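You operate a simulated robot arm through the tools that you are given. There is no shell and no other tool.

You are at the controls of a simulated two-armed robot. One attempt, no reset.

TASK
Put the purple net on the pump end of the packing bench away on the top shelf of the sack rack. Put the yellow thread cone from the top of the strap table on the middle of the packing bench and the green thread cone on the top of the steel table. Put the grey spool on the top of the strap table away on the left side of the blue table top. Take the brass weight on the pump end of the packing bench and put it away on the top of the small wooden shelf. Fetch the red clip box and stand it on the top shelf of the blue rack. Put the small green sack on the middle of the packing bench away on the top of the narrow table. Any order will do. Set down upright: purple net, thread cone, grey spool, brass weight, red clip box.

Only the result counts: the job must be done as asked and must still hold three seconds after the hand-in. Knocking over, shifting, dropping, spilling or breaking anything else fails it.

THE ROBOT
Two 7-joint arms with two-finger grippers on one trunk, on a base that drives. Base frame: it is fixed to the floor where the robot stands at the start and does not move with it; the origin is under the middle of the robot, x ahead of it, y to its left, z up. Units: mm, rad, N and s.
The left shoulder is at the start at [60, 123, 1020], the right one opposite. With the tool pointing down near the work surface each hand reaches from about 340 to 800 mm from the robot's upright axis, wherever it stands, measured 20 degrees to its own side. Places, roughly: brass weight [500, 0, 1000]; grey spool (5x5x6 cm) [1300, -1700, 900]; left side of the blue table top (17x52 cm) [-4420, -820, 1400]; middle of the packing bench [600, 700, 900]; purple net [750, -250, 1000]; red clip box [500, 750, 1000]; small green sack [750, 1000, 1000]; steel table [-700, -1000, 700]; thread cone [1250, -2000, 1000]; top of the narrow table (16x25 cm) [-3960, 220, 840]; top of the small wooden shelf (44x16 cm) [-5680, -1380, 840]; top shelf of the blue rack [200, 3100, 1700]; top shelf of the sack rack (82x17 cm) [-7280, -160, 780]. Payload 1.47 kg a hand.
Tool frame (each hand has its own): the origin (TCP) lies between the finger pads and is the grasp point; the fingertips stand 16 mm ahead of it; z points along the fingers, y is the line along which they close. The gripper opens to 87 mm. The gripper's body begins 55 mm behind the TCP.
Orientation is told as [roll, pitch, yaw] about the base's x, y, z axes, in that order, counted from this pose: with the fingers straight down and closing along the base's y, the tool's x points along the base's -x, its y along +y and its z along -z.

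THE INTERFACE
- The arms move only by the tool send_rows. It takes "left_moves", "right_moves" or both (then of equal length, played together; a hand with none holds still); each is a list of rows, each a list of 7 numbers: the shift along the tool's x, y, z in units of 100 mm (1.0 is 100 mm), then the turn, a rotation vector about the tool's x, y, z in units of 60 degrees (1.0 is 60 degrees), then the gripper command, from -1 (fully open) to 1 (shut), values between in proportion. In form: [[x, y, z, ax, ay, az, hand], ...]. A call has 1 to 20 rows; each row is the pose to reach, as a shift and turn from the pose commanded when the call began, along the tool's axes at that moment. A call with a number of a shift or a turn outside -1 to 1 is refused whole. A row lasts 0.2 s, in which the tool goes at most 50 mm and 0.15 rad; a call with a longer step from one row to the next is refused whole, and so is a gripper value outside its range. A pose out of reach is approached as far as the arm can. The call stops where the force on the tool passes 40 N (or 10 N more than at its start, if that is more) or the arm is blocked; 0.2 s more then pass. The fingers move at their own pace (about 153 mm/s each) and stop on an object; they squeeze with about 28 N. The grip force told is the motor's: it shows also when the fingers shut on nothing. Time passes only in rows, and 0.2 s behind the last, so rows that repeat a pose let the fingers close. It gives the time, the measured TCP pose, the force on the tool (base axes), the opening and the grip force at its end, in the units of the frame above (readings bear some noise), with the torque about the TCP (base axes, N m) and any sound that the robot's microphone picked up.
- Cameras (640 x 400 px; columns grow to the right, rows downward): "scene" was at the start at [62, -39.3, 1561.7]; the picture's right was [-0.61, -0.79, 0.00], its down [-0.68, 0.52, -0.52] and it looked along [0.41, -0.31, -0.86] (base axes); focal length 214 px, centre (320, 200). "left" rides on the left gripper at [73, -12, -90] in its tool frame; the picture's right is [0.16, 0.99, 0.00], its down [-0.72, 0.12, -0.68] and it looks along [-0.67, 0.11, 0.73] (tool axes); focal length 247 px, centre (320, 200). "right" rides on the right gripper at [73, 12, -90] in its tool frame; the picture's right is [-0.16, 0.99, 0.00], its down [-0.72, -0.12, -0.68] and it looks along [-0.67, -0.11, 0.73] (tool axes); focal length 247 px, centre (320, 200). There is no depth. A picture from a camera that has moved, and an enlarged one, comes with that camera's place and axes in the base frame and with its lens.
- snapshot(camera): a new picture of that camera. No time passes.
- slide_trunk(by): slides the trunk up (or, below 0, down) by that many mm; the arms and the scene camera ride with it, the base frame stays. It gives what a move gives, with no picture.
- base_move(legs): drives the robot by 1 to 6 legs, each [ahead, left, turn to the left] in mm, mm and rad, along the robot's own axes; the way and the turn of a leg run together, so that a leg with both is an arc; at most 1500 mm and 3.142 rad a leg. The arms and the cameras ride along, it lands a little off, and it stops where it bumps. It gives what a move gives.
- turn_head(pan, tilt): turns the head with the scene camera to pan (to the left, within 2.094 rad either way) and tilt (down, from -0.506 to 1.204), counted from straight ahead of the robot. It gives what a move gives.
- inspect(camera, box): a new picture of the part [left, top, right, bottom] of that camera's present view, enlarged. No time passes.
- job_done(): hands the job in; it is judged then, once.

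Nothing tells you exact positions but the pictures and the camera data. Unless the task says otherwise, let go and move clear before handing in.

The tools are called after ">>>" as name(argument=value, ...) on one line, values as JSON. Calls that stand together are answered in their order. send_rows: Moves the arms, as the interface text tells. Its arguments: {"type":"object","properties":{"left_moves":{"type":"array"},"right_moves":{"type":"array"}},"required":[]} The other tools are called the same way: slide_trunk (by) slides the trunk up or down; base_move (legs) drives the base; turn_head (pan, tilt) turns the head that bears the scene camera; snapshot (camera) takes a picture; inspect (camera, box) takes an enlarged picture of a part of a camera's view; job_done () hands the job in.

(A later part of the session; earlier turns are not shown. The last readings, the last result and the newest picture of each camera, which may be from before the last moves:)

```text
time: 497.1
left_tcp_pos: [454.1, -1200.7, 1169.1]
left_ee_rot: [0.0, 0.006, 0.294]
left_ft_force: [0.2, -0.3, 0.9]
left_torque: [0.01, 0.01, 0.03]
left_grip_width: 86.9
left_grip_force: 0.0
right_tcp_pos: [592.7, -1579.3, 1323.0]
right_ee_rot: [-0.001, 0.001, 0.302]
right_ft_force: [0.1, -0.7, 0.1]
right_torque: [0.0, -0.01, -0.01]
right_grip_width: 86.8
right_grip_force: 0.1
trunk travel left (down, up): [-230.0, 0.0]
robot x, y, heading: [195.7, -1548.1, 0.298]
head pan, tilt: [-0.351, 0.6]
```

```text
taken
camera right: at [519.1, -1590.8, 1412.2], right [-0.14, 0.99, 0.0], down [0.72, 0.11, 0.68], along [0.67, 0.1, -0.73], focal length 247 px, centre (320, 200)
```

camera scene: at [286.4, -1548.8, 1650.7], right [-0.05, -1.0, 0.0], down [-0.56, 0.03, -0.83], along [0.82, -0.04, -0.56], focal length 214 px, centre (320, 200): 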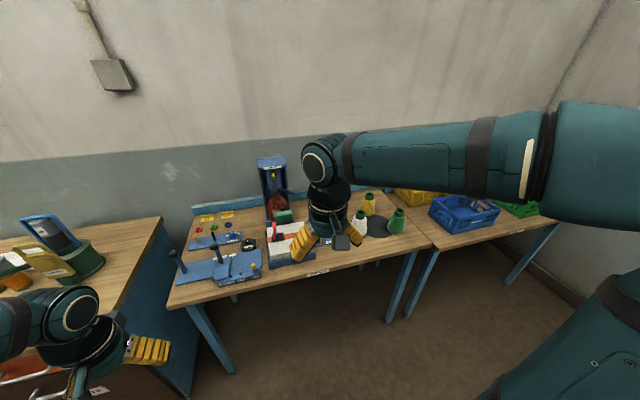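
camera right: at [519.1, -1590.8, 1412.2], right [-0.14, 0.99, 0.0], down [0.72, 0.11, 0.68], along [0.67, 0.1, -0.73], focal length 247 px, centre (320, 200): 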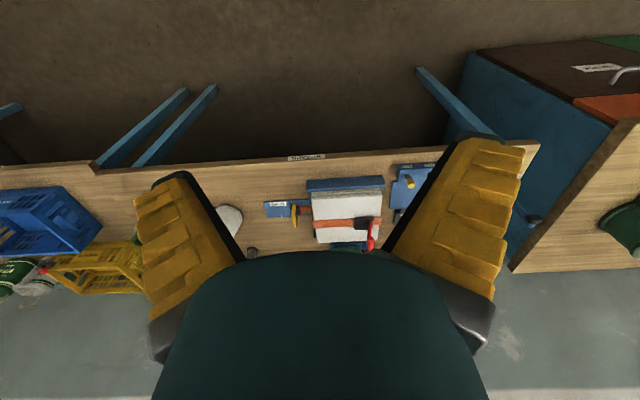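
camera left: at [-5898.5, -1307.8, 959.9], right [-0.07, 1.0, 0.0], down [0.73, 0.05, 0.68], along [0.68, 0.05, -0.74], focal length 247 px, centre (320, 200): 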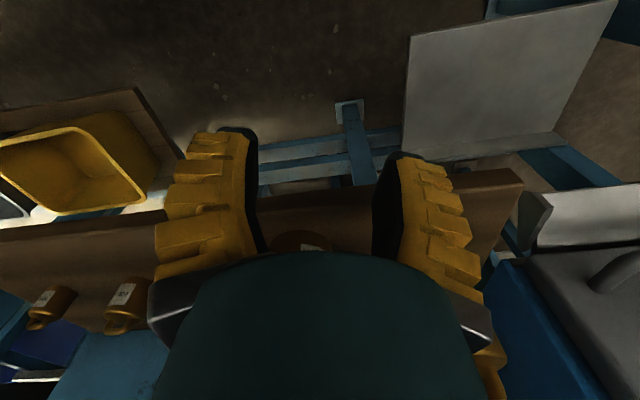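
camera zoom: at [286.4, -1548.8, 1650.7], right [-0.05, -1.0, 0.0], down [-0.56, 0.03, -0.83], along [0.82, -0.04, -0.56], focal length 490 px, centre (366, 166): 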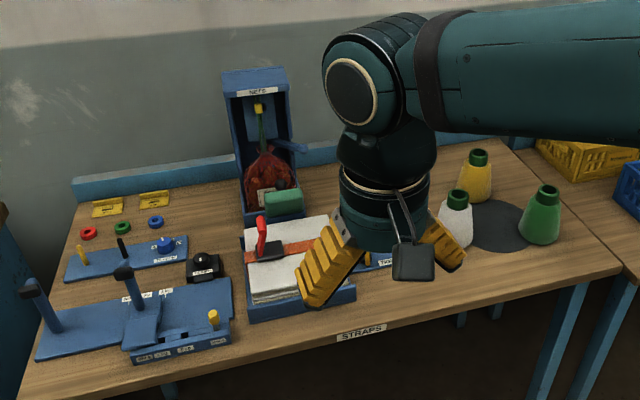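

I see the three cones (white, yellow, green) around a dark mat at the right end of the strap table. I align with the table and drive over in front of them.

>>> base_move(legs=[[0, 0, -0.09], [0, -560, 0]])

>>> turn_head(pan=0.1, tilt=0.7)

>>> snapshot(camera="scene")

>>> inspect(camera="scene", box=[180, 100, 440, 270])

>>> snapshot(camera="right")

>>> snapshot(camera="left")

```text
time: 503.0
left_tcp_pos: [602.2, -1773.9, 1169.1]
left_ee_rot: [-0.001, 0.006, 0.205]
left_ft_force: [0.1, 0.1, -0.2]
left_torque: [-0.04, -0.01, -0.01]
left_grip_width: 87.0
left_grip_force: 0.1
right_tcp_pos: [705.1, -2164.2, 1323.4]
right_ee_rot: [0.0, 0.0, 0.213]
right_ft_force: [0.4, 0.8, 0.6]
right_torque: [0.0, -0.03, 0.0]
right_grip_width: 87.1
right_grip_force: 0.0
trunk travel left (down, up): [-230.0, 0.0]
robot x, y, heading: [307.7, -2099.7, 0.213]
head pan, tilt: [-0.351, 0.6]
```

```text
time: 503.9
left_tcp_pos: [602.5, -1774.6, 1169.2]
left_ee_rot: [0.001, 0.005, 0.205]
left_ft_force: [0.1, -0.1, -0.4]
left_torque: [0.01, -0.02, 0.01]
left_grip_width: 87.2
left_grip_force: 0.1
right_tcp_pos: [705.3, -2165.5, 1322.2]
right_ee_rot: [0.001, -0.001, 0.212]
right_ft_force: [-0.1, 0.4, 0.1]
right_torque: [-0.01, 0.01, 0.01]
right_grip_width: 87.0
right_grip_force: 0.1
trunk travel left (down, up): [-230.0, 0.0]
robot x, y, heading: [305.5, -2096.1, 0.209]
head pan, tilt: [0.099, 0.7]
```

```text
taken
camera scene: at [396.0, -2067.2, 1642.1], right [0.3, -0.95, 0.0], down [-0.61, -0.2, -0.77], along [0.73, 0.23, -0.64], focal length 214 px, centre (320, 200)
```

scene: 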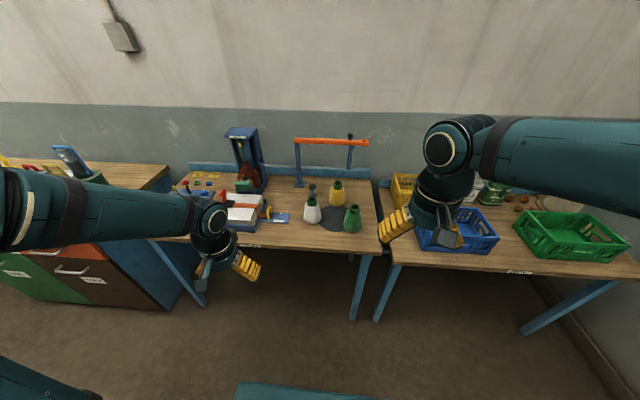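

```text
2.35 times, centred on (310, 185) of scene
camera zoom: at [396.0, -2067.2, 1642.1], right [0.3, -0.95, 0.0], down [-0.61, -0.2, -0.77], along [0.73, 0.23, -0.64], focal length 505 px, centre (344, 235)
```

zoom: 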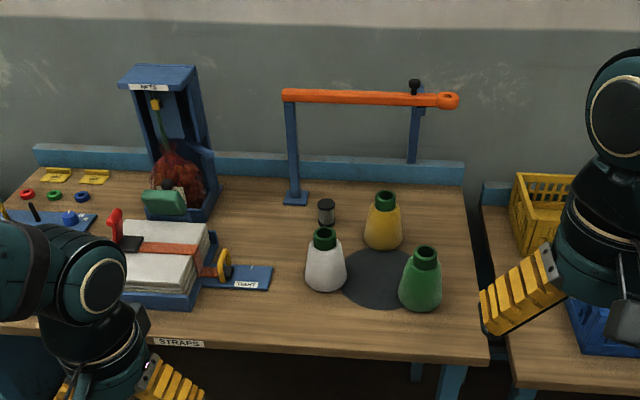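

```text
taken
camera right: at [630.7, -2168.3, 1412.2], right [-0.05, 1.0, 0.0], down [0.73, 0.04, 0.68], along [0.68, 0.04, -0.73], focal length 247 px, centre (320, 200)
```

right: 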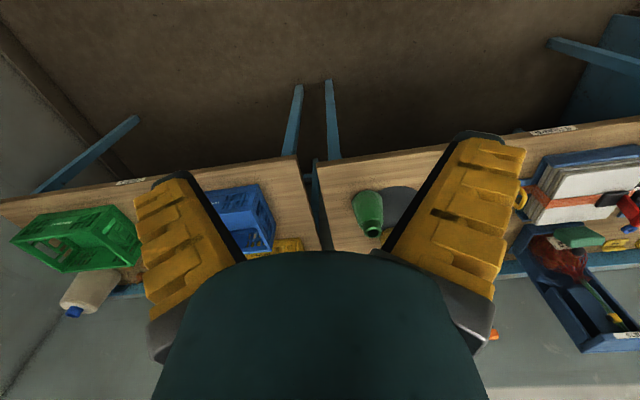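

```text
taken
camera left: at [533.2, -1801.0, 1259.6], right [-0.36, 0.93, 0.0], down [0.69, 0.26, 0.68], along [0.63, 0.24, -0.74], focal length 247 px, centre (320, 200)
```

left: 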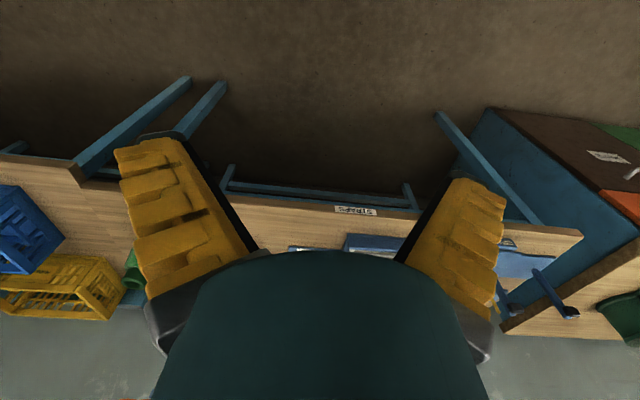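

Yellow cone about (1305, -1878), green cone about (1148, -1999), grey spool about (1311, -1731); each cone has a ~45 mm core on top near z≈955 to grip. I drive up to the table.

>>> base_move(legs=[[325, 0, 0]])

>>> turn_head(pan=0.1, tilt=0.85)

>>> inspect(camera="scene", box=[200, 80, 440, 240])

>>> snapshot(camera="left")

>>> snapshot(camera="right")

```text
time: 506.1
left_tcp_pos: [922.7, -1704.9, 1169.0]
left_ee_rot: [0.001, 0.003, 0.204]
left_ft_force: [-0.2, -0.7, 0.1]
left_torque: [0.0, -0.01, -0.01]
left_grip_width: 87.1
left_grip_force: 0.1
right_tcp_pos: [1026.8, -2095.2, 1323.0]
right_ee_rot: [0.001, 0.0, 0.214]
right_ft_force: [0.3, -0.8, -0.5]
right_torque: [0.02, 0.03, 0.0]
right_grip_width: 86.9
right_grip_force: 0.0
trunk travel left (down, up): [-230.0, 0.0]
robot x, y, heading: [632.6, -2028.3, 0.207]
head pan, tilt: [0.099, 0.7]
```

```text
time: 506.8
left_tcp_pos: [922.3, -1705.2, 1169.0]
left_ee_rot: [0.0, 0.004, 0.207]
left_ft_force: [1.1, 0.2, 0.0]
left_torque: [0.0, -0.02, 0.01]
left_grip_width: 86.8
left_grip_force: 0.1
right_tcp_pos: [1026.0, -2095.4, 1322.5]
right_ee_rot: [0.001, -0.002, 0.213]
right_ft_force: [0.2, 0.3, 0.1]
right_torque: [0.0, 0.0, 0.03]
right_grip_width: 87.2
right_grip_force: 0.1
trunk travel left (down, up): [-230.0, 0.0]
robot x, y, heading: [629.9, -2031.9, 0.211]
head pan, tilt: [0.099, 0.85]
```

```text
2.50 times, centred on (320, 160) of scene
camera zoom: at [711.0, -2000.3, 1629.9], right [0.31, -0.95, 0.0], down [-0.71, -0.23, -0.66], along [0.63, 0.2, -0.75], focal length 536 px, centre (320, 300)
```

zoom: 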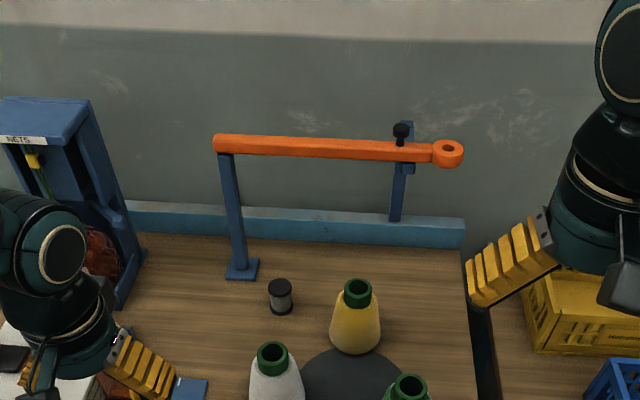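

```text
taken
camera left: at [854.4, -1732.0, 1259.6], right [-0.36, 0.93, 0.0], down [0.69, 0.26, 0.68], along [0.63, 0.24, -0.74], focal length 247 px, centre (320, 200)
```

left: 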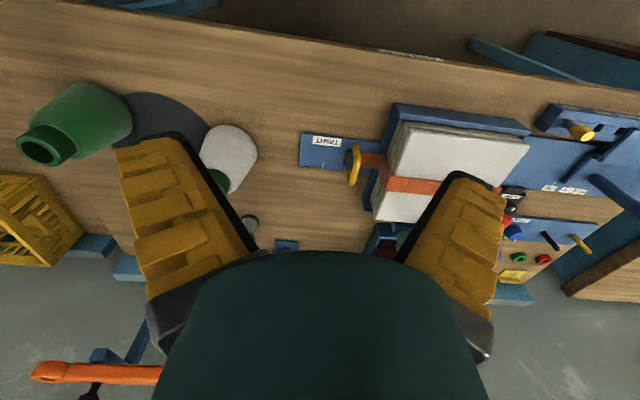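

```text
taken
camera right: at [952.1, -2099.3, 1412.3], right [-0.05, 1.0, 0.0], down [0.73, 0.04, 0.68], along [0.68, 0.04, -0.73], focal length 247 px, centre (320, 200)
```

right: 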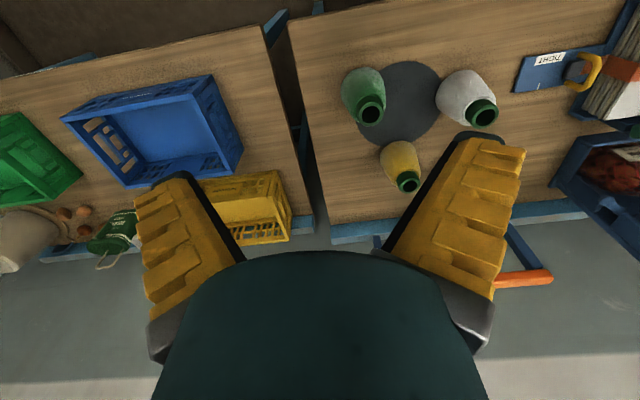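

All positions agree: yellow core (1305, -1876, 963), green core (1146, -1995), spool (1318, -1731). I bring the left hand over the yellow cone, keeping the right hand aside.

>>> send_rows(left_moves=[[-0.21, -0.15, 0.06, 0, 0, 0, -1], [-0.43, -0.31, 0.12, 0, 0, 0, -1], [-0.64, -0.46, 0.18, 0, 0, 0, -1], [-0.85, -0.62, 0.225, 0, 0, 0, -1]], right_moves=[[0.1, -0.25, 0, 0, 0, 0, -1], [0.2, -0.5, 0, 0, 0, 0, -1], [0.3, -0.75, 0, 0, 0, 0, -1], [0.3, -1, 0, 0, 0, 0, -1]])

>>> send_rows(left_moves=[[-0.21, -0.15, 0.06, 0, 0, 0, -1], [-0.43, -0.31, 0.12, 0, 0, 0, -1], [-0.64, -0.46, 0.18, 0, 0, 0, -1], [-0.85, -0.62, 0.225, 0, 0, 0, -1]])

>>> send_rows(left_moves=[[-0.21, -0.15, 0.06, 0, 0, 0, -1], [-0.43, -0.31, 0.12, 0, 0, 0, -1], [-0.64, -0.46, 0.18, 0, 0, 0, -1], [-0.85, -0.62, 0.225, 0, 0, 0, -0.8]])

>>> snapshot(camera="left")

>>> inspect(camera="scene", box=[200, 80, 440, 240])

```text
time: 507.8
left_tcp_pos: [1019.5, -1750.8, 1144.8]
left_ee_rot: [0.003, 0.007, 0.206]
left_ft_force: [0.2, -0.2, 0.6]
left_torque: [0.01, 0.05, -0.02]
left_grip_width: 87.1
left_grip_force: 0.1
right_tcp_pos: [1019.3, -2199.3, 1321.0]
right_ee_rot: [0.003, -0.001, 0.213]
right_ft_force: [0.0, 1.2, 0.3]
right_torque: [-0.01, 0.04, -0.01]
right_grip_width: 87.2
right_grip_force: 0.0
trunk travel left (down, up): [-230.0, 0.0]
robot x, y, heading: [630.2, -2031.2, 0.21]
head pan, tilt: [0.099, 0.85]
```

```text
time: 508.8
left_tcp_pos: [1116.6, -1794.9, 1122.9]
left_ee_rot: [0.001, 0.005, 0.205]
left_ft_force: [0.5, -0.5, 0.2]
left_torque: [0.02, 0.02, 0.0]
left_grip_width: 87.2
left_grip_force: 0.0
right_tcp_pos: [1018.7, -2199.3, 1322.2]
right_ee_rot: [0.001, -0.001, 0.212]
right_ft_force: [-1.2, 0.8, -1.2]
right_torque: [0.02, -0.02, -0.02]
right_grip_width: 87.1
right_grip_force: 0.0
trunk travel left (down, up): [-230.0, 0.0]
robot x, y, heading: [627.4, -2025.8, 0.212]
head pan, tilt: [0.099, 0.85]
```

```text
time: 509.8
left_tcp_pos: [1211.2, -1835.0, 1099.1]
left_ee_rot: [0.004, 0.005, 0.206]
left_ft_force: [0.7, 0.4, 0.8]
left_torque: [0.02, 0.03, 0.0]
left_grip_width: 80.5
left_grip_force: 1.4
right_tcp_pos: [1018.6, -2199.1, 1322.5]
right_ee_rot: [0.002, 0.001, 0.213]
right_ft_force: [0.8, 0.1, -0.1]
right_torque: [0.0, 0.0, 0.03]
right_grip_width: 86.9
right_grip_force: 0.0
trunk travel left (down, up): [-230.0, 0.0]
robot x, y, heading: [626.5, -2024.6, 0.208]
head pan, tilt: [0.099, 0.85]
```

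```text
taken
camera left: at [1142.1, -1862.5, 1189.8], right [-0.36, 0.93, 0.0], down [0.69, 0.26, 0.68], along [0.63, 0.24, -0.74], focal length 247 px, centre (320, 200)
```

left: 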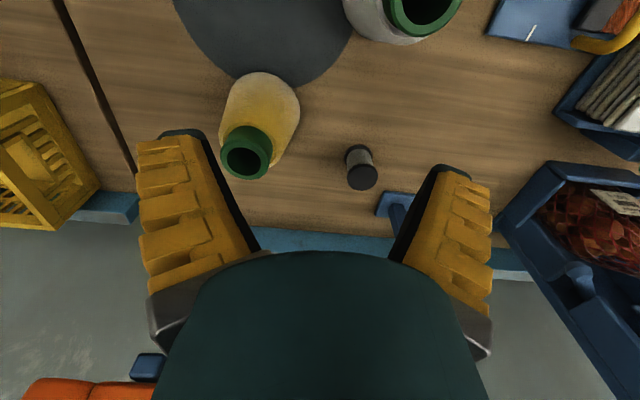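

```text
2.50 times, centred on (320, 160) of scene
camera zoom: at [712.1, -2000.8, 1629.7], right [0.31, -0.95, 0.0], down [-0.72, -0.23, -0.66], along [0.63, 0.2, -0.75], focal length 536 px, centre (320, 300)
```

zoom: 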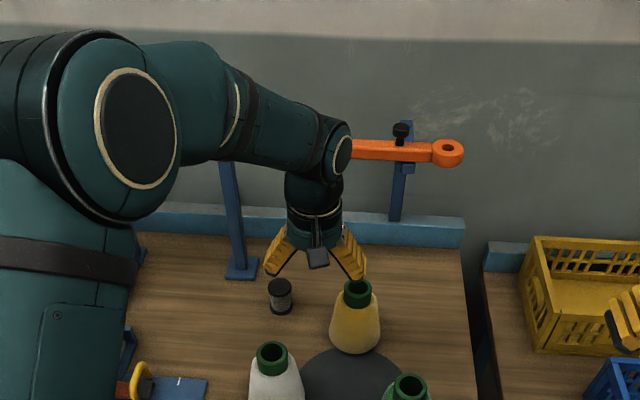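

>>> send_rows(left_moves=[[-0.2, -0.16, 0.05, 0, 0, 0, -0.8], [-0.4, -0.32, 0.1, 0, 0, 0, -0.8], [-0.6, -0.47, 0.2, 0, 0, 0, -0.8], [-0.8, -0.63, 0.4, 0, 0, 0, -0.8]])

>>> snapshot(camera="left")

>>> inspect(camera="scene", box=[240, 100, 420, 240])

```text
time: 510.8
left_tcp_pos: [1302.6, -1880.9, 1056.6]
left_ee_rot: [-0.001, 0.006, 0.206]
left_ft_force: [-0.2, 0.6, 0.1]
left_torque: [-0.03, -0.02, 0.01]
left_grip_width: 80.2
left_grip_force: 1.2
right_tcp_pos: [1019.9, -2199.1, 1321.6]
right_ee_rot: [0.003, -0.002, 0.214]
right_ft_force: [0.1, 0.7, -0.2]
right_torque: [-0.03, 0.02, -0.02]
right_grip_width: 87.1
right_grip_force: 0.0
trunk travel left (down, up): [-230.0, 0.0]
robot x, y, heading: [629.9, -2023.1, 0.21]
head pan, tilt: [0.099, 0.85]
```

```text
taken
camera left: at [1233.9, -1908.0, 1147.7], right [-0.36, 0.93, 0.0], down [0.69, 0.26, 0.68], along [0.63, 0.24, -0.74], focal length 247 px, centre (320, 200)
```

left: 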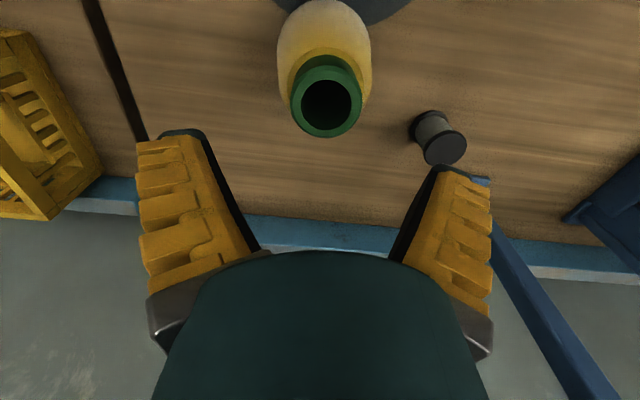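

```text
2.86 times, centred on (330, 170) of scene
camera zoom: at [712.3, -2000.7, 1629.7], right [0.31, -0.95, 0.0], down [-0.72, -0.23, -0.66], along [0.63, 0.2, -0.75], focal length 613 px, centre (291, 286)
```

zoom: 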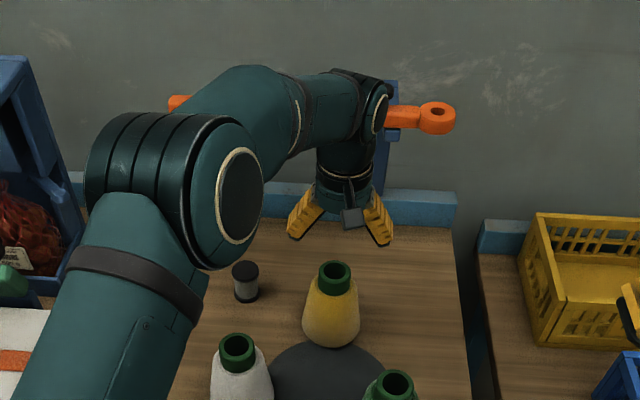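

>>> send_rows(left_moves=[[0.02, 0.02, 0.2, 0, 0, 0, -0.6], [0.04, 0.045, 0.4, 0, 0, 0, -0.6], [0.04, 0.045, 0.6, 0, 0, 0, -0.6]])

>>> snapshot(camera="left")

```text
time: 511.6
left_tcp_pos: [1298.2, -1876.0, 998.4]
left_ee_rot: [0.0, 0.006, 0.206]
left_ft_force: [0.0, 0.3, 0.5]
left_torque: [0.0, 0.04, 0.0]
left_grip_width: 73.5
left_grip_force: 2.2
right_tcp_pos: [1018.2, -2200.0, 1322.8]
right_ee_rot: [0.001, 0.0, 0.213]
right_ft_force: [0.1, -0.5, -1.3]
right_torque: [0.0, 0.04, -0.01]
right_grip_width: 87.0
right_grip_force: 0.1
trunk travel left (down, up): [-230.0, 0.0]
robot x, y, heading: [627.4, -2027.6, 0.21]
head pan, tilt: [0.099, 0.85]
```

```text
taken
camera left: at [1228.8, -1903.7, 1089.1], right [-0.36, 0.93, 0.0], down [0.69, 0.26, 0.68], along [0.63, 0.24, -0.74], focal length 247 px, centre (320, 200)
```

left: 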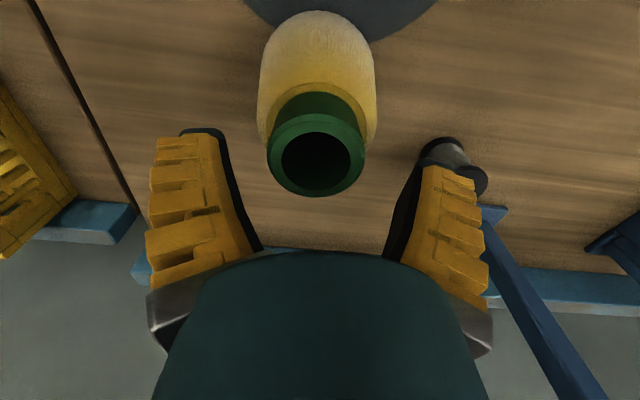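

>>> send_rows(left_moves=[[-0.02, -0.02, 0.13, 0, 0, 0, -0.6], [-0.02, -0.02, 0.27, 0, 0, 0, -0.6], [-0.02, -0.02, 0.4, 0, 0, 0, -0.6], [-0.02, -0.02, 0.4, 0, 0, 0, 1], [-0.02, -0.02, 0.4, 0, 0, 0, 1], [-0.02, -0.02, 0.4, 0, 0, 0, 1]])

>>> snapshot(camera="left")

>>> inspect(camera="scene", box=[240, 100, 420, 240])

```text
time: 513.0
left_tcp_pos: [1298.1, -1879.0, 959.6]
left_ee_rot: [0.0, 0.006, 0.207]
left_ft_force: [0.8, -0.8, 1.5]
left_torque: [0.03, -0.04, -0.03]
left_grip_width: 65.5
left_grip_force: 28.0
right_tcp_pos: [1018.8, -2198.4, 1322.8]
right_ee_rot: [0.0, -0.001, 0.213]
right_ft_force: [0.3, -0.3, -0.4]
right_torque: [0.03, 0.0, 0.01]
right_grip_width: 87.1
right_grip_force: 0.1
trunk travel left (down, up): [-230.0, 0.0]
robot x, y, heading: [628.0, -2027.2, 0.213]
head pan, tilt: [0.099, 0.85]
```

```text
taken
camera left: at [1229.9, -1905.6, 1050.7], right [-0.36, 0.93, 0.0], down [0.69, 0.26, 0.68], along [0.63, 0.24, -0.74], focal length 247 px, centre (320, 200)
```

left: 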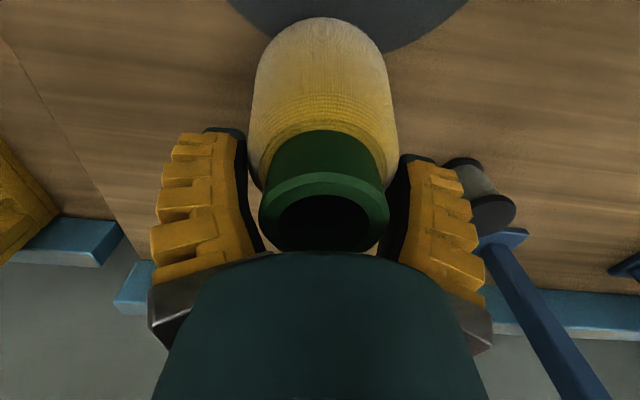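

```text
2.86 times, centred on (330, 170) of scene
camera zoom: at [711.3, -2000.2, 1629.8], right [0.31, -0.95, 0.0], down [-0.72, -0.23, -0.66], along [0.63, 0.2, -0.75], focal length 613 px, centre (291, 286)
```

zoom: 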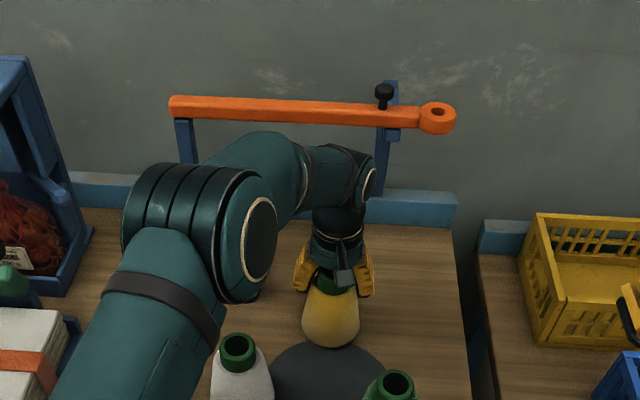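

The fingers closed on the cone's shoulder; I'd rather hold the core's neck under its rim, so I reopen, rise 12 mm and close again.

>>> send_rows(left_moves=[[0, 0, 0, 0, 0, 0, -0.6], [0, 0, 0, 0, 0, 0, -0.6], [0, 0, -0.12, 0, 0, 0, -0.6], [0, 0, -0.12, 0, 0, 0, 1], [0, 0, -0.12, 0, 0, 0, 1], [0, 0, -0.12, 0, 0, 0, 1], [0, 0, -0.12, 0, 0, 0, 1]])

>>> snapshot(camera="left")

```text
time: 514.6
left_tcp_pos: [1298.7, -1878.3, 974.6]
left_ee_rot: [0.0, 0.0, 0.205]
left_ft_force: [2.0, 0.0, 15.3]
left_torque: [0.01, 0.17, 0.02]
left_grip_width: 54.0
left_grip_force: 27.9
right_tcp_pos: [1018.9, -2199.6, 1322.7]
right_ee_rot: [0.0, -0.003, 0.214]
right_ft_force: [-0.5, 0.3, 1.0]
right_torque: [0.02, -0.01, 0.03]
right_grip_width: 87.0
right_grip_force: 0.2
trunk travel left (down, up): [-230.0, 0.0]
robot x, y, heading: [627.7, -2027.7, 0.209]
head pan, tilt: [0.099, 0.85]
```

```text
taken
camera left: at [1230.0, -1905.6, 1064.5], right [-0.36, 0.93, 0.0], down [0.69, 0.26, 0.68], along [0.63, 0.24, -0.73], focal length 247 px, centre (320, 200)
```

left: 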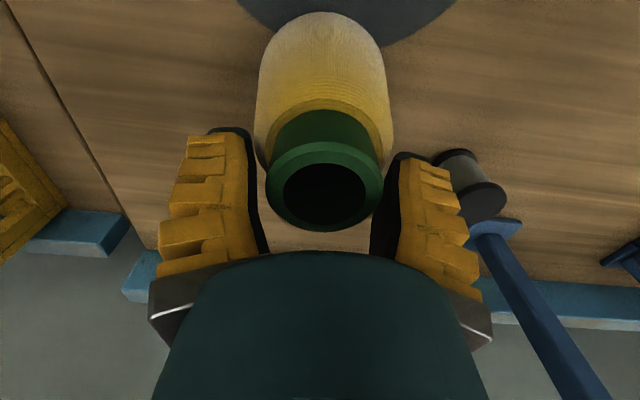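

>>> send_rows(left_moves=[[0, 0, -0.03, 0, 0, 0, 1], [0, 0, -0.07, 0, 0, 0, 1], [0, 0, -0.12, 0, 0, 0, 1], [0, 0, -0.2, 0, 0, 0, 1], [0, 0, -0.3, 0, 0, 0, 1]])

>>> snapshot(camera="left")

>>> inspect(camera="scene", box=[240, 100, 420, 240])

```text
time: 515.8
left_tcp_pos: [1298.4, -1878.6, 1002.3]
left_ee_rot: [-0.001, 0.004, 0.206]
left_ft_force: [0.3, 0.0, -1.7]
left_torque: [-0.01, -0.03, 0.02]
left_grip_width: 41.6
left_grip_force: 27.4
right_tcp_pos: [1018.2, -2199.1, 1321.8]
right_ee_rot: [0.0, 0.002, 0.214]
right_ft_force: [-0.7, 0.4, 0.0]
right_torque: [-0.02, 0.03, 0.01]
right_grip_width: 86.9
right_grip_force: 0.1
trunk travel left (down, up): [-230.0, 0.0]
robot x, y, heading: [629.9, -2028.2, 0.21]
head pan, tilt: [0.099, 0.85]
```

```text
taken
camera left: at [1230.0, -1905.2, 1093.0], right [-0.36, 0.93, 0.0], down [0.69, 0.26, 0.68], along [0.63, 0.24, -0.74], focal length 247 px, centre (320, 200)
```

left: 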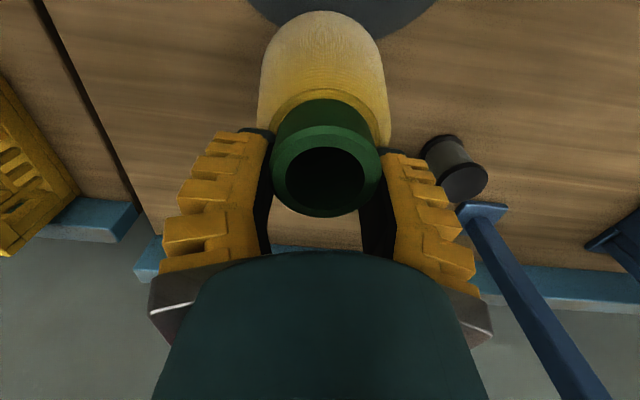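

```text
2.86 times, centred on (330, 170) of scene
camera zoom: at [711.2, -2000.2, 1629.8], right [0.31, -0.95, 0.0], down [-0.72, -0.23, -0.66], along [0.63, 0.2, -0.75], focal length 613 px, centre (291, 286)
```

zoom: 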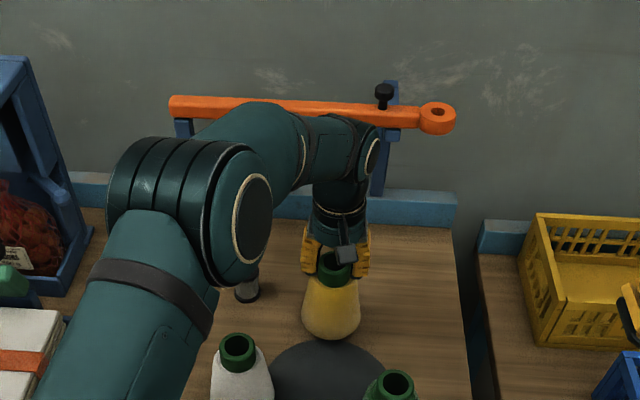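

It holds by the core's neck (about 170 g). I lift further and draw it back.

>>> send_rows(left_moves=[[0, 0, -0.15, 0, 0, 0, 1], [0, 0, -0.3, 0, 0, 0, 1], [0, 0, -0.5, 0, 0, 0, 1], [0.1, 0.1, -0.75, 0, 0, 0, 1], [0.25, 0.25, -1, 0, 0, 0, 1]])

>>> send_rows(left_moves=[[0.25, 0.2, -0.1, 0, 0, 0, 1], [0.5, 0.4, -0.2, 0, 0, 0, 1], [0.75, 0.65, -0.3, 0, 0, 0, 1], [1, 0.9, -0.4, 0, 0, 0, 1]])

>>> snapshot(camera="left")

>>> snapshot(camera="scene")

```text
time: 517.0
left_tcp_pos: [1268.9, -1859.6, 1103.9]
left_ee_rot: [0.0, 0.005, 0.206]
left_ft_force: [-0.1, 0.2, -1.7]
left_torque: [0.0, -0.05, 0.02]
left_grip_width: 41.4
left_grip_force: 28.1
right_tcp_pos: [1017.8, -2198.6, 1322.8]
right_ee_rot: [-0.001, -0.001, 0.213]
right_ft_force: [-0.2, -0.4, -0.3]
right_torque: [0.01, -0.04, -0.03]
right_grip_width: 86.9
right_grip_force: 0.0
trunk travel left (down, up): [-230.0, 0.0]
robot x, y, heading: [626.9, -2024.3, 0.213]
head pan, tilt: [0.099, 0.85]
```

```text
time: 518.0
left_tcp_pos: [1150.5, -1792.0, 1142.4]
left_ee_rot: [0.001, 0.004, 0.205]
left_ft_force: [-0.3, -0.4, -2.0]
left_torque: [0.0, -0.04, 0.02]
left_grip_width: 41.6
left_grip_force: 28.0
right_tcp_pos: [1017.1, -2198.4, 1322.2]
right_ee_rot: [0.001, -0.002, 0.212]
right_ft_force: [-0.2, -0.1, 0.3]
right_torque: [-0.05, -0.01, -0.01]
right_grip_width: 86.8
right_grip_force: 0.0
trunk travel left (down, up): [-230.0, 0.0]
robot x, y, heading: [626.6, -2028.2, 0.212]
head pan, tilt: [0.099, 0.85]
```

```text
taken
camera left: at [1082.2, -1818.9, 1233.5], right [-0.36, 0.93, 0.0], down [0.69, 0.26, 0.68], along [0.63, 0.24, -0.74], focal length 247 px, centre (320, 200)
```

left: 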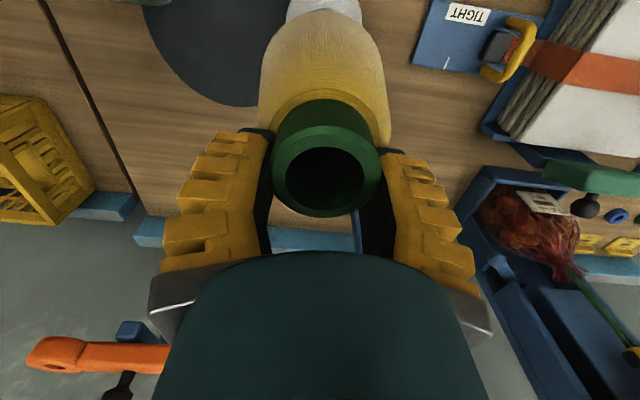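

```text
taken
camera scene: at [709.8, -1999.4, 1629.9], right [0.31, -0.95, 0.0], down [-0.71, -0.23, -0.66], along [0.63, 0.2, -0.75], focal length 214 px, centre (320, 200)
```

scene: 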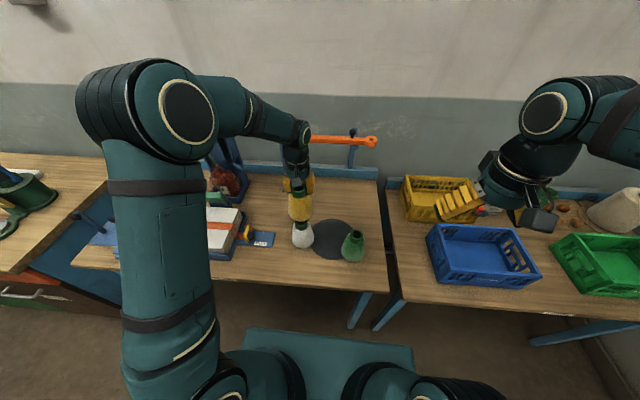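

Yellow cone secured. Now the green cone with the right hand.

>>> send_rows(left_moves=[[0.2, 0.2, 0, 0, 0, 0, 1], [0.4, 0.4, 0, 0, 0, 0, 1], [0.6, 0.6, 0, 0, 0, 0, 1], [0.8, 0.8, 0, 0, 0, 0, 1]], right_moves=[[-0.21, 0.21, 0.25, 0, 0, 0, -0.8], [-0.42, 0.43, 0.5, 0, 0, 0, -0.8], [-0.63, 0.64, 0.75, 0, 0, 0, -0.8], [-0.84, 0.86, 0.9, 0, 0, 0, -0.8]])

>>> send_rows(right_moves=[[-0.21, 0.21, 0.25, 0, 0, 0, -0.8], [-0.42, 0.43, 0.5, 0, 0, 0, -0.8], [-0.63, 0.64, 0.75, 0, 0, 0, -0.8], [-0.84, 0.855, 1, 0, 0, 0, -0.8]])

>>> snapshot(camera="right")

```text
time: 519.0
left_tcp_pos: [1057.7, -1728.2, 1142.2]
left_ee_rot: [0.001, 0.004, 0.206]
left_ft_force: [0.3, 1.7, -2.4]
left_torque: [0.0, -0.04, -0.01]
left_grip_width: 41.6
left_grip_force: 27.9
right_tcp_pos: [1082.9, -2096.0, 1232.7]
right_ee_rot: [0.0, 0.0, 0.212]
right_ft_force: [0.4, 0.5, -0.1]
right_torque: [-0.07, 0.01, -0.01]
right_grip_width: 80.2
right_grip_force: 1.1
trunk travel left (down, up): [-230.0, 0.0]
robot x, y, heading: [629.8, -2030.4, 0.213]
head pan, tilt: [0.099, 0.85]
```

```text
time: 520.0
left_tcp_pos: [1058.3, -1728.7, 1141.7]
left_ee_rot: [0.0, 0.004, 0.207]
left_ft_force: [-0.2, 0.2, -2.6]
left_torque: [0.03, 0.01, 0.01]
left_grip_width: 41.3
left_grip_force: 28.1
right_tcp_pos: [1149.8, -1993.7, 1131.3]
right_ee_rot: [-0.001, 0.001, 0.215]
right_ft_force: [0.5, 0.3, 0.7]
right_torque: [-0.01, 0.03, 0.01]
right_grip_width: 80.3
right_grip_force: 0.6
trunk travel left (down, up): [-230.0, 0.0]
robot x, y, heading: [631.4, -2028.0, 0.21]
head pan, tilt: [0.099, 0.85]
```

```text
taken
camera right: at [1074.1, -1997.8, 1220.8], right [-0.06, 1.0, 0.0], down [0.73, 0.04, 0.68], along [0.68, 0.04, -0.73], focal length 247 px, centre (320, 200)
```

right: 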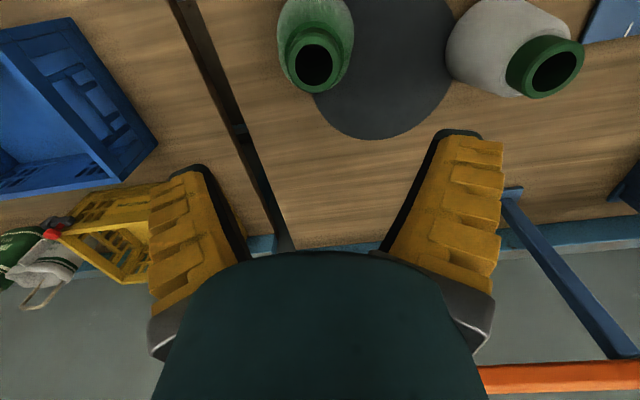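

Before continuing, I check how the yellow cone sits in the left hand.

>>> turn_head(pan=0.2, tilt=0.75)

>>> inspect(camera="scene", box=[250, 110, 370, 230])

>>> inspect(camera="left", box=[160, 0, 480, 280])

```text
time: 520.6
left_tcp_pos: [1058.1, -1727.7, 1142.7]
left_ee_rot: [0.0, 0.004, 0.205]
left_ft_force: [-0.1, 0.5, -1.6]
left_torque: [0.03, -0.02, -0.02]
left_grip_width: 41.4
left_grip_force: 28.7
right_tcp_pos: [1147.0, -1995.5, 1132.7]
right_ee_rot: [0.001, -0.003, 0.212]
right_ft_force: [-0.2, -0.1, -0.1]
right_torque: [0.0, 0.01, 0.03]
right_grip_width: 80.4
right_grip_force: 1.0
trunk travel left (down, up): [-230.0, 0.0]
robot x, y, heading: [627.7, -2026.3, 0.208]
head pan, tilt: [0.201, 0.75]
```

```text
3.33 times, centred on (310, 170) of scene
camera zoom: at [712.4, -1991.3, 1637.8], right [0.4, -0.92, 0.0], down [-0.63, -0.27, -0.73], along [0.67, 0.29, -0.68], focal length 715 px, centre (353, 300)
```

zoom: 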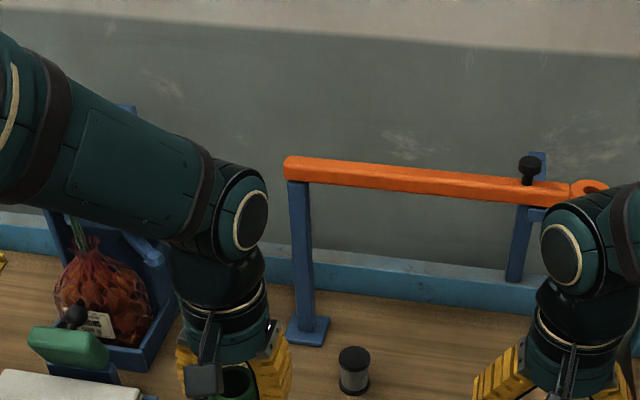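

```text
1.43 times, centred on (320, 140) of left
camera zoom: at [989.2, -1756.0, 1233.6], right [-0.36, 0.93, 0.0], down [0.69, 0.26, 0.68], along [0.63, 0.24, -0.74], focal length 353 px, centre (320, 286)
```

zoom: 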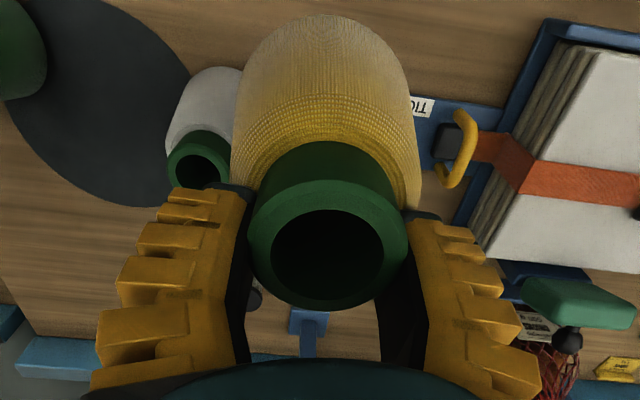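

The core sits at the very edge of the pads – not safe enough for a drive. I'll set the yellow cone down on a free spot of this table and grip it again properly.

>>> send_rows(left_moves=[[0.17, -0.12, 0.2, 0, 0, 0, 1], [0.34, -0.25, 0.4, 0, 0, 0, 1], [0.34, -0.25, 0.7, 0, 0, 0, 1], [0.34, -0.25, 1, 0, 0, 0, 1]])

>>> send_rows(left_moves=[[0, 0, 0.2, 0, 0, 0, 1], [0, 0, 0.4, 0, 0, 0, 1], [0, 0, 0.55, 0, 0, 0, 1], [0, 0, 0.6, 0, 0, 0, 1]])

>>> snapshot(camera="left")

>>> snapshot(camera="right")

```text
time: 521.6
left_tcp_pos: [1030.4, -1761.5, 1043.9]
left_ee_rot: [0.0, 0.005, 0.207]
left_ft_force: [-0.6, -0.1, -1.4]
left_torque: [0.04, -0.02, -0.03]
left_grip_width: 41.6
left_grip_force: 28.5
right_tcp_pos: [1147.4, -1994.1, 1132.0]
right_ee_rot: [0.001, -0.001, 0.212]
right_ft_force: [-0.9, 0.4, -0.8]
right_torque: [0.02, 0.02, 0.01]
right_grip_width: 80.2
right_grip_force: 0.8
trunk travel left (down, up): [-230.0, 0.0]
robot x, y, heading: [623.8, -2028.8, 0.212]
head pan, tilt: [0.201, 0.75]
```

```text
time: 522.6
left_tcp_pos: [1028.5, -1761.0, 982.2]
left_ee_rot: [0.0, 0.005, 0.203]
left_ft_force: [0.2, -0.6, -2.8]
left_torque: [0.0, -0.03, 0.0]
left_grip_width: 41.6
left_grip_force: 28.0
right_tcp_pos: [1146.9, -1995.6, 1131.0]
right_ee_rot: [-0.001, 0.001, 0.213]
right_ft_force: [-0.2, -0.2, 0.4]
right_torque: [-0.05, 0.0, 0.03]
right_grip_width: 80.4
right_grip_force: 1.4
trunk travel left (down, up): [-230.0, 0.0]
robot x, y, heading: [626.9, -2027.9, 0.213]
head pan, tilt: [0.201, 0.75]
```

```text
taken
camera left: at [960.6, -1787.8, 1073.4], right [-0.36, 0.93, 0.0], down [0.69, 0.26, 0.68], along [0.63, 0.24, -0.74], focal length 247 px, centre (320, 200)
```

left: 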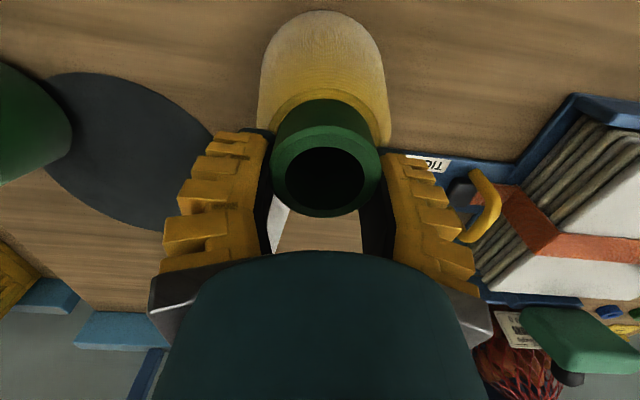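

```text
taken
camera right: at [1072.9, -1999.3, 1221.6], right [-0.06, 1.0, 0.0], down [0.73, 0.04, 0.68], along [0.68, 0.04, -0.73], focal length 247 px, centre (320, 200)
```

right: 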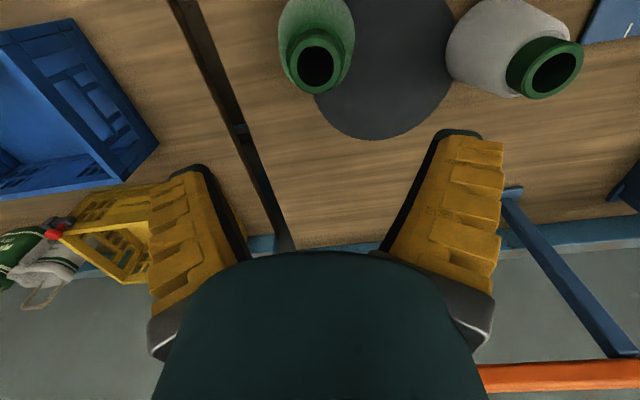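

>>> send_rows(left_moves=[[0, 0, 0.06, 0, 0, 0, 1], [0, 0, 0.12, 0, 0, 0, 1], [0, 0, 0.17, 0, 0, 0, 1]])

```text
time: 523.1
left_tcp_pos: [1031.4, -1760.3, 980.7]
left_ee_rot: [0.0, -0.003, 0.204]
left_ft_force: [-4.0, -1.9, 22.6]
left_torque: [0.12, 0.35, 0.02]
left_grip_width: 41.5
left_grip_force: 28.1
right_tcp_pos: [1146.0, -1994.3, 1133.1]
right_ee_rot: [0.0, -0.002, 0.215]
right_ft_force: [0.1, 0.5, 0.1]
right_torque: [-0.04, 0.02, -0.01]
right_grip_width: 80.2
right_grip_force: 1.3
trunk travel left (down, up): [-230.0, 0.0]
robot x, y, heading: [629.8, -2029.1, 0.211]
head pan, tilt: [0.201, 0.75]
stopped in row 2 (left hand): the force on the tool passed its limit at 48 N (the readings are from after the stop); the commanded pose is now the measured one
```

The cone's top is conical, so its neck is no good for gripping; its body lower down is only slightly tapered and better. I release, rise and re-centre.

>>> send_rows(left_moves=[[0, 0, -0.01, 0, 0, 0, 0.5], [0, 0, -0.01, 0, 0, 0, 0], [0, 0, -0.01, 0, 0, 0, -1], [0, 0, -0.01, 0, 0, 0, -1], [0, 0, -0.3, 0, 0, 0, -1], [0, 0, -0.7, 0, 0, 0, -1], [0, 0, -1, 0, 0, 0, -1]])

>>> snapshot(camera="left")

>>> inspect(camera="scene", box=[220, 140, 400, 280])

```text
time: 524.7
left_tcp_pos: [1032.4, -1758.4, 1080.1]
left_ee_rot: [0.001, -0.001, 0.205]
left_ft_force: [-0.3, 0.2, 0.1]
left_torque: [-0.03, 0.0, -0.04]
left_grip_width: 87.2
left_grip_force: 0.1
right_tcp_pos: [1146.6, -1994.9, 1132.9]
right_ee_rot: [-0.001, -0.002, 0.213]
right_ft_force: [0.0, -0.1, -0.7]
right_torque: [0.02, -0.02, -0.03]
right_grip_width: 80.3
right_grip_force: 1.3
trunk travel left (down, up): [-230.0, 0.0]
robot x, y, heading: [624.7, -2024.3, 0.212]
head pan, tilt: [0.201, 0.75]
```

```text
taken
camera left: at [962.2, -1786.4, 1170.4], right [-0.36, 0.93, 0.0], down [0.68, 0.26, 0.68], along [0.64, 0.24, -0.73], focal length 247 px, centre (320, 200)
```

left: 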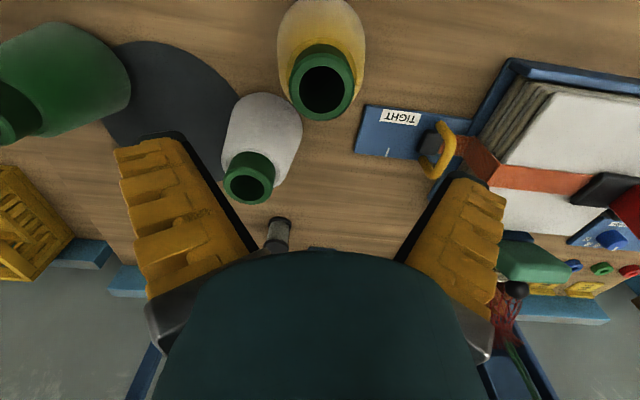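

```text
2.86 times, centred on (310, 210) of scene
camera zoom: at [712.0, -1990.9, 1637.9], right [0.4, -0.92, 0.0], down [-0.62, -0.27, -0.73], along [0.67, 0.29, -0.68], focal length 613 px, centre (349, 171)
```

zoom: 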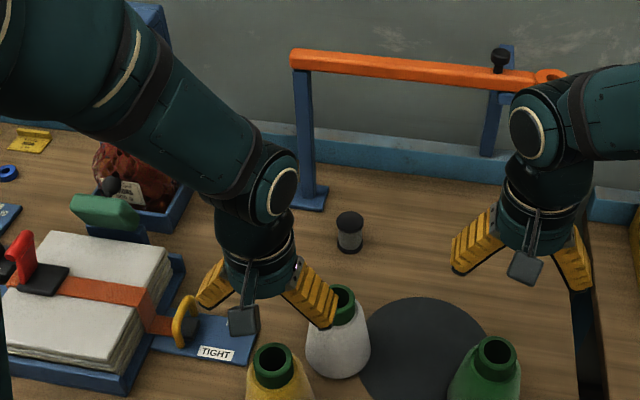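

The cone's top is really at z≈984 and it sits 16 mm nearer than my hand. I correct, then descend to grip its body at mid-height.

>>> send_rows(left_moves=[[0.08, -0.01, 0, 0, 0, 0, -1], [0.158, -0.02, 0, 0, 0, 0, -1], [0.158, -0.02, 0.25, 0, 0, 0, -1], [0.158, -0.02, 0.5, 0, 0, 0, -1]])

>>> snapshot(camera="left")

```text
time: 525.7
left_tcp_pos: [1017.3, -1764.5, 1030.5]
left_ee_rot: [0.0, -0.002, 0.205]
left_ft_force: [0.2, 0.4, -0.7]
left_torque: [0.0, 0.01, 0.01]
left_grip_width: 87.1
left_grip_force: 0.1
right_tcp_pos: [1148.1, -1995.7, 1132.6]
right_ee_rot: [0.0, -0.001, 0.212]
right_ft_force: [0.3, -0.5, 0.2]
right_torque: [0.0, -0.02, -0.02]
right_grip_width: 80.2
right_grip_force: 1.2
trunk travel left (down, up): [-230.0, 0.0]
robot x, y, heading: [629.3, -2029.7, 0.213]
head pan, tilt: [0.201, 0.75]
```

```text
taken
camera left: at [948.1, -1791.4, 1119.7], right [-0.36, 0.93, 0.0], down [0.68, 0.26, 0.68], along [0.64, 0.24, -0.73], focal length 247 px, centre (320, 200)
```

left: 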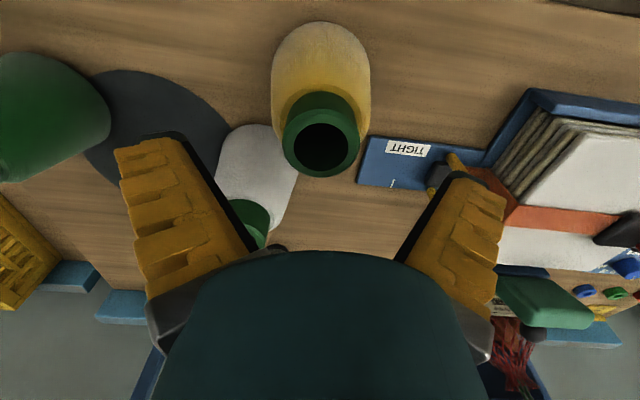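

>>> send_rows(left_moves=[[0, 0, 0.25, 0, 0, 0, -1], [0, 0, 0.5, 0, 0, 0, -1], [0, 0, 0.75, 0, 0, 0, -1], [0, 0, 0.97, 0, 0, 0, -1]])

>>> snapshot(camera="left")

>>> send_rows(left_moves=[[0, 0, 0, 0, 0, 0, 1], [0, 0, 0, 0, 0, 0, 1], [0, 0, 0, 0, 0, 0, 1], [0, 0, 0, 0, 0, 0, 1]])

>>> snapshot(camera="left")

```text
time: 526.6
left_tcp_pos: [1019.7, -1763.6, 945.7]
left_ee_rot: [-0.001, -0.02, 0.209]
left_ft_force: [-11.0, -0.6, 40.1]
left_torque: [0.98, -0.1, 0.21]
left_grip_width: 70.7
left_grip_force: 28.1
right_tcp_pos: [1145.7, -1995.4, 1132.6]
right_ee_rot: [0.0, -0.001, 0.215]
right_ft_force: [-0.3, -0.8, -0.5]
right_torque: [-0.05, -0.02, 0.03]
right_grip_width: 80.2
right_grip_force: 1.3
trunk travel left (down, up): [-230.0, 0.0]
robot x, y, heading: [628.4, -2028.0, 0.216]
head pan, tilt: [0.201, 0.75]
stopped in row 4 (left hand): the force on the tool passed its limit at 105 N (the readings are from after the stop); the commanded pose is now the measured one
```

```text
taken
camera left: at [948.7, -1791.1, 1035.3], right [-0.36, 0.93, 0.0], down [0.67, 0.26, 0.69], along [0.65, 0.25, -0.72], focal length 247 px, centre (320, 200)
```

left: 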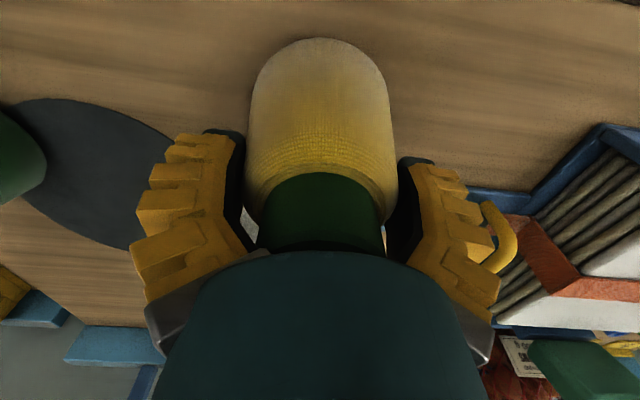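

```text
time: 527.4
left_tcp_pos: [1019.1, -1762.9, 946.1]
left_ee_rot: [-0.001, -0.021, 0.212]
left_ft_force: [-10.1, -0.3, 31.6]
left_torque: [0.68, -0.09, 0.15]
left_grip_width: 70.2
left_grip_force: 28.5
right_tcp_pos: [1145.1, -1995.1, 1132.6]
right_ee_rot: [-0.001, -0.002, 0.213]
right_ft_force: [-0.5, 0.2, -0.1]
right_torque: [-0.01, 0.02, 0.02]
right_grip_width: 80.5
right_grip_force: 1.2
trunk travel left (down, up): [-230.0, 0.0]
robot x, y, heading: [624.5, -2028.4, 0.21]
head pan, tilt: [0.201, 0.75]
stopped in row 3 (left hand): the force on the tool passed its limit at 51 N (the readings are from after the stop); the commanded pose is now the measured one
```

```text
taken
camera left: at [948.7, -1791.2, 1035.2], right [-0.36, 0.93, 0.0], down [0.67, 0.26, 0.69], along [0.65, 0.25, -0.72], focal length 247 px, centre (320, 200)
```

left: 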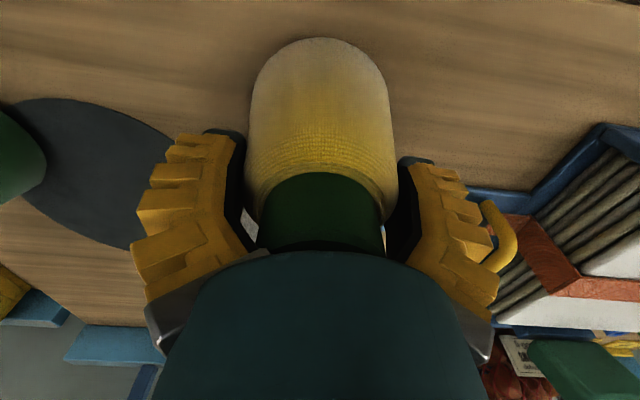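

The fingers are angular, so the core wedges between them when I go deep. With the tips closed on the cone's body at ~70 mm, I relieve the pressure by rising slightly and test the grip.

>>> send_rows(left_moves=[[0, 0, -0.02, 0, 0, 0, 1], [0, 0, -0.04, 0, 0, 0, 1], [0, 0, -0.06, 0, 0, 0, 1], [0, 0, -0.06, 0, 0, 0, 1]])

>>> snapshot(camera="left")

```text
time: 528.4
left_tcp_pos: [1022.6, -1762.5, 950.7]
left_ee_rot: [0.002, -0.016, 0.209]
left_ft_force: [0.0, -0.1, -0.9]
left_torque: [0.03, 0.04, 0.02]
left_grip_width: 68.6
left_grip_force: 27.5
right_tcp_pos: [1147.6, -1994.2, 1131.6]
right_ee_rot: [0.001, 0.001, 0.215]
right_ft_force: [0.1, -0.8, 0.2]
right_torque: [0.02, 0.02, 0.01]
right_grip_width: 80.4
right_grip_force: 1.7
trunk travel left (down, up): [-230.0, 0.0]
robot x, y, heading: [630.7, -2028.5, 0.215]
head pan, tilt: [0.201, 0.75]
```

```text
taken
camera left: at [951.4, -1790.2, 1039.5], right [-0.36, 0.93, 0.0], down [0.67, 0.26, 0.69], along [0.65, 0.25, -0.72], focal length 247 px, centre (320, 200)
```

left: 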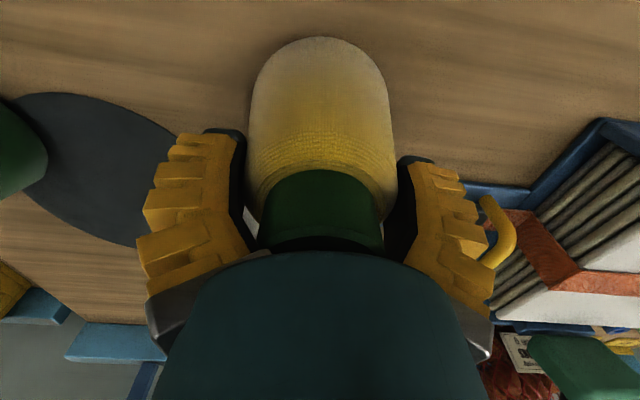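

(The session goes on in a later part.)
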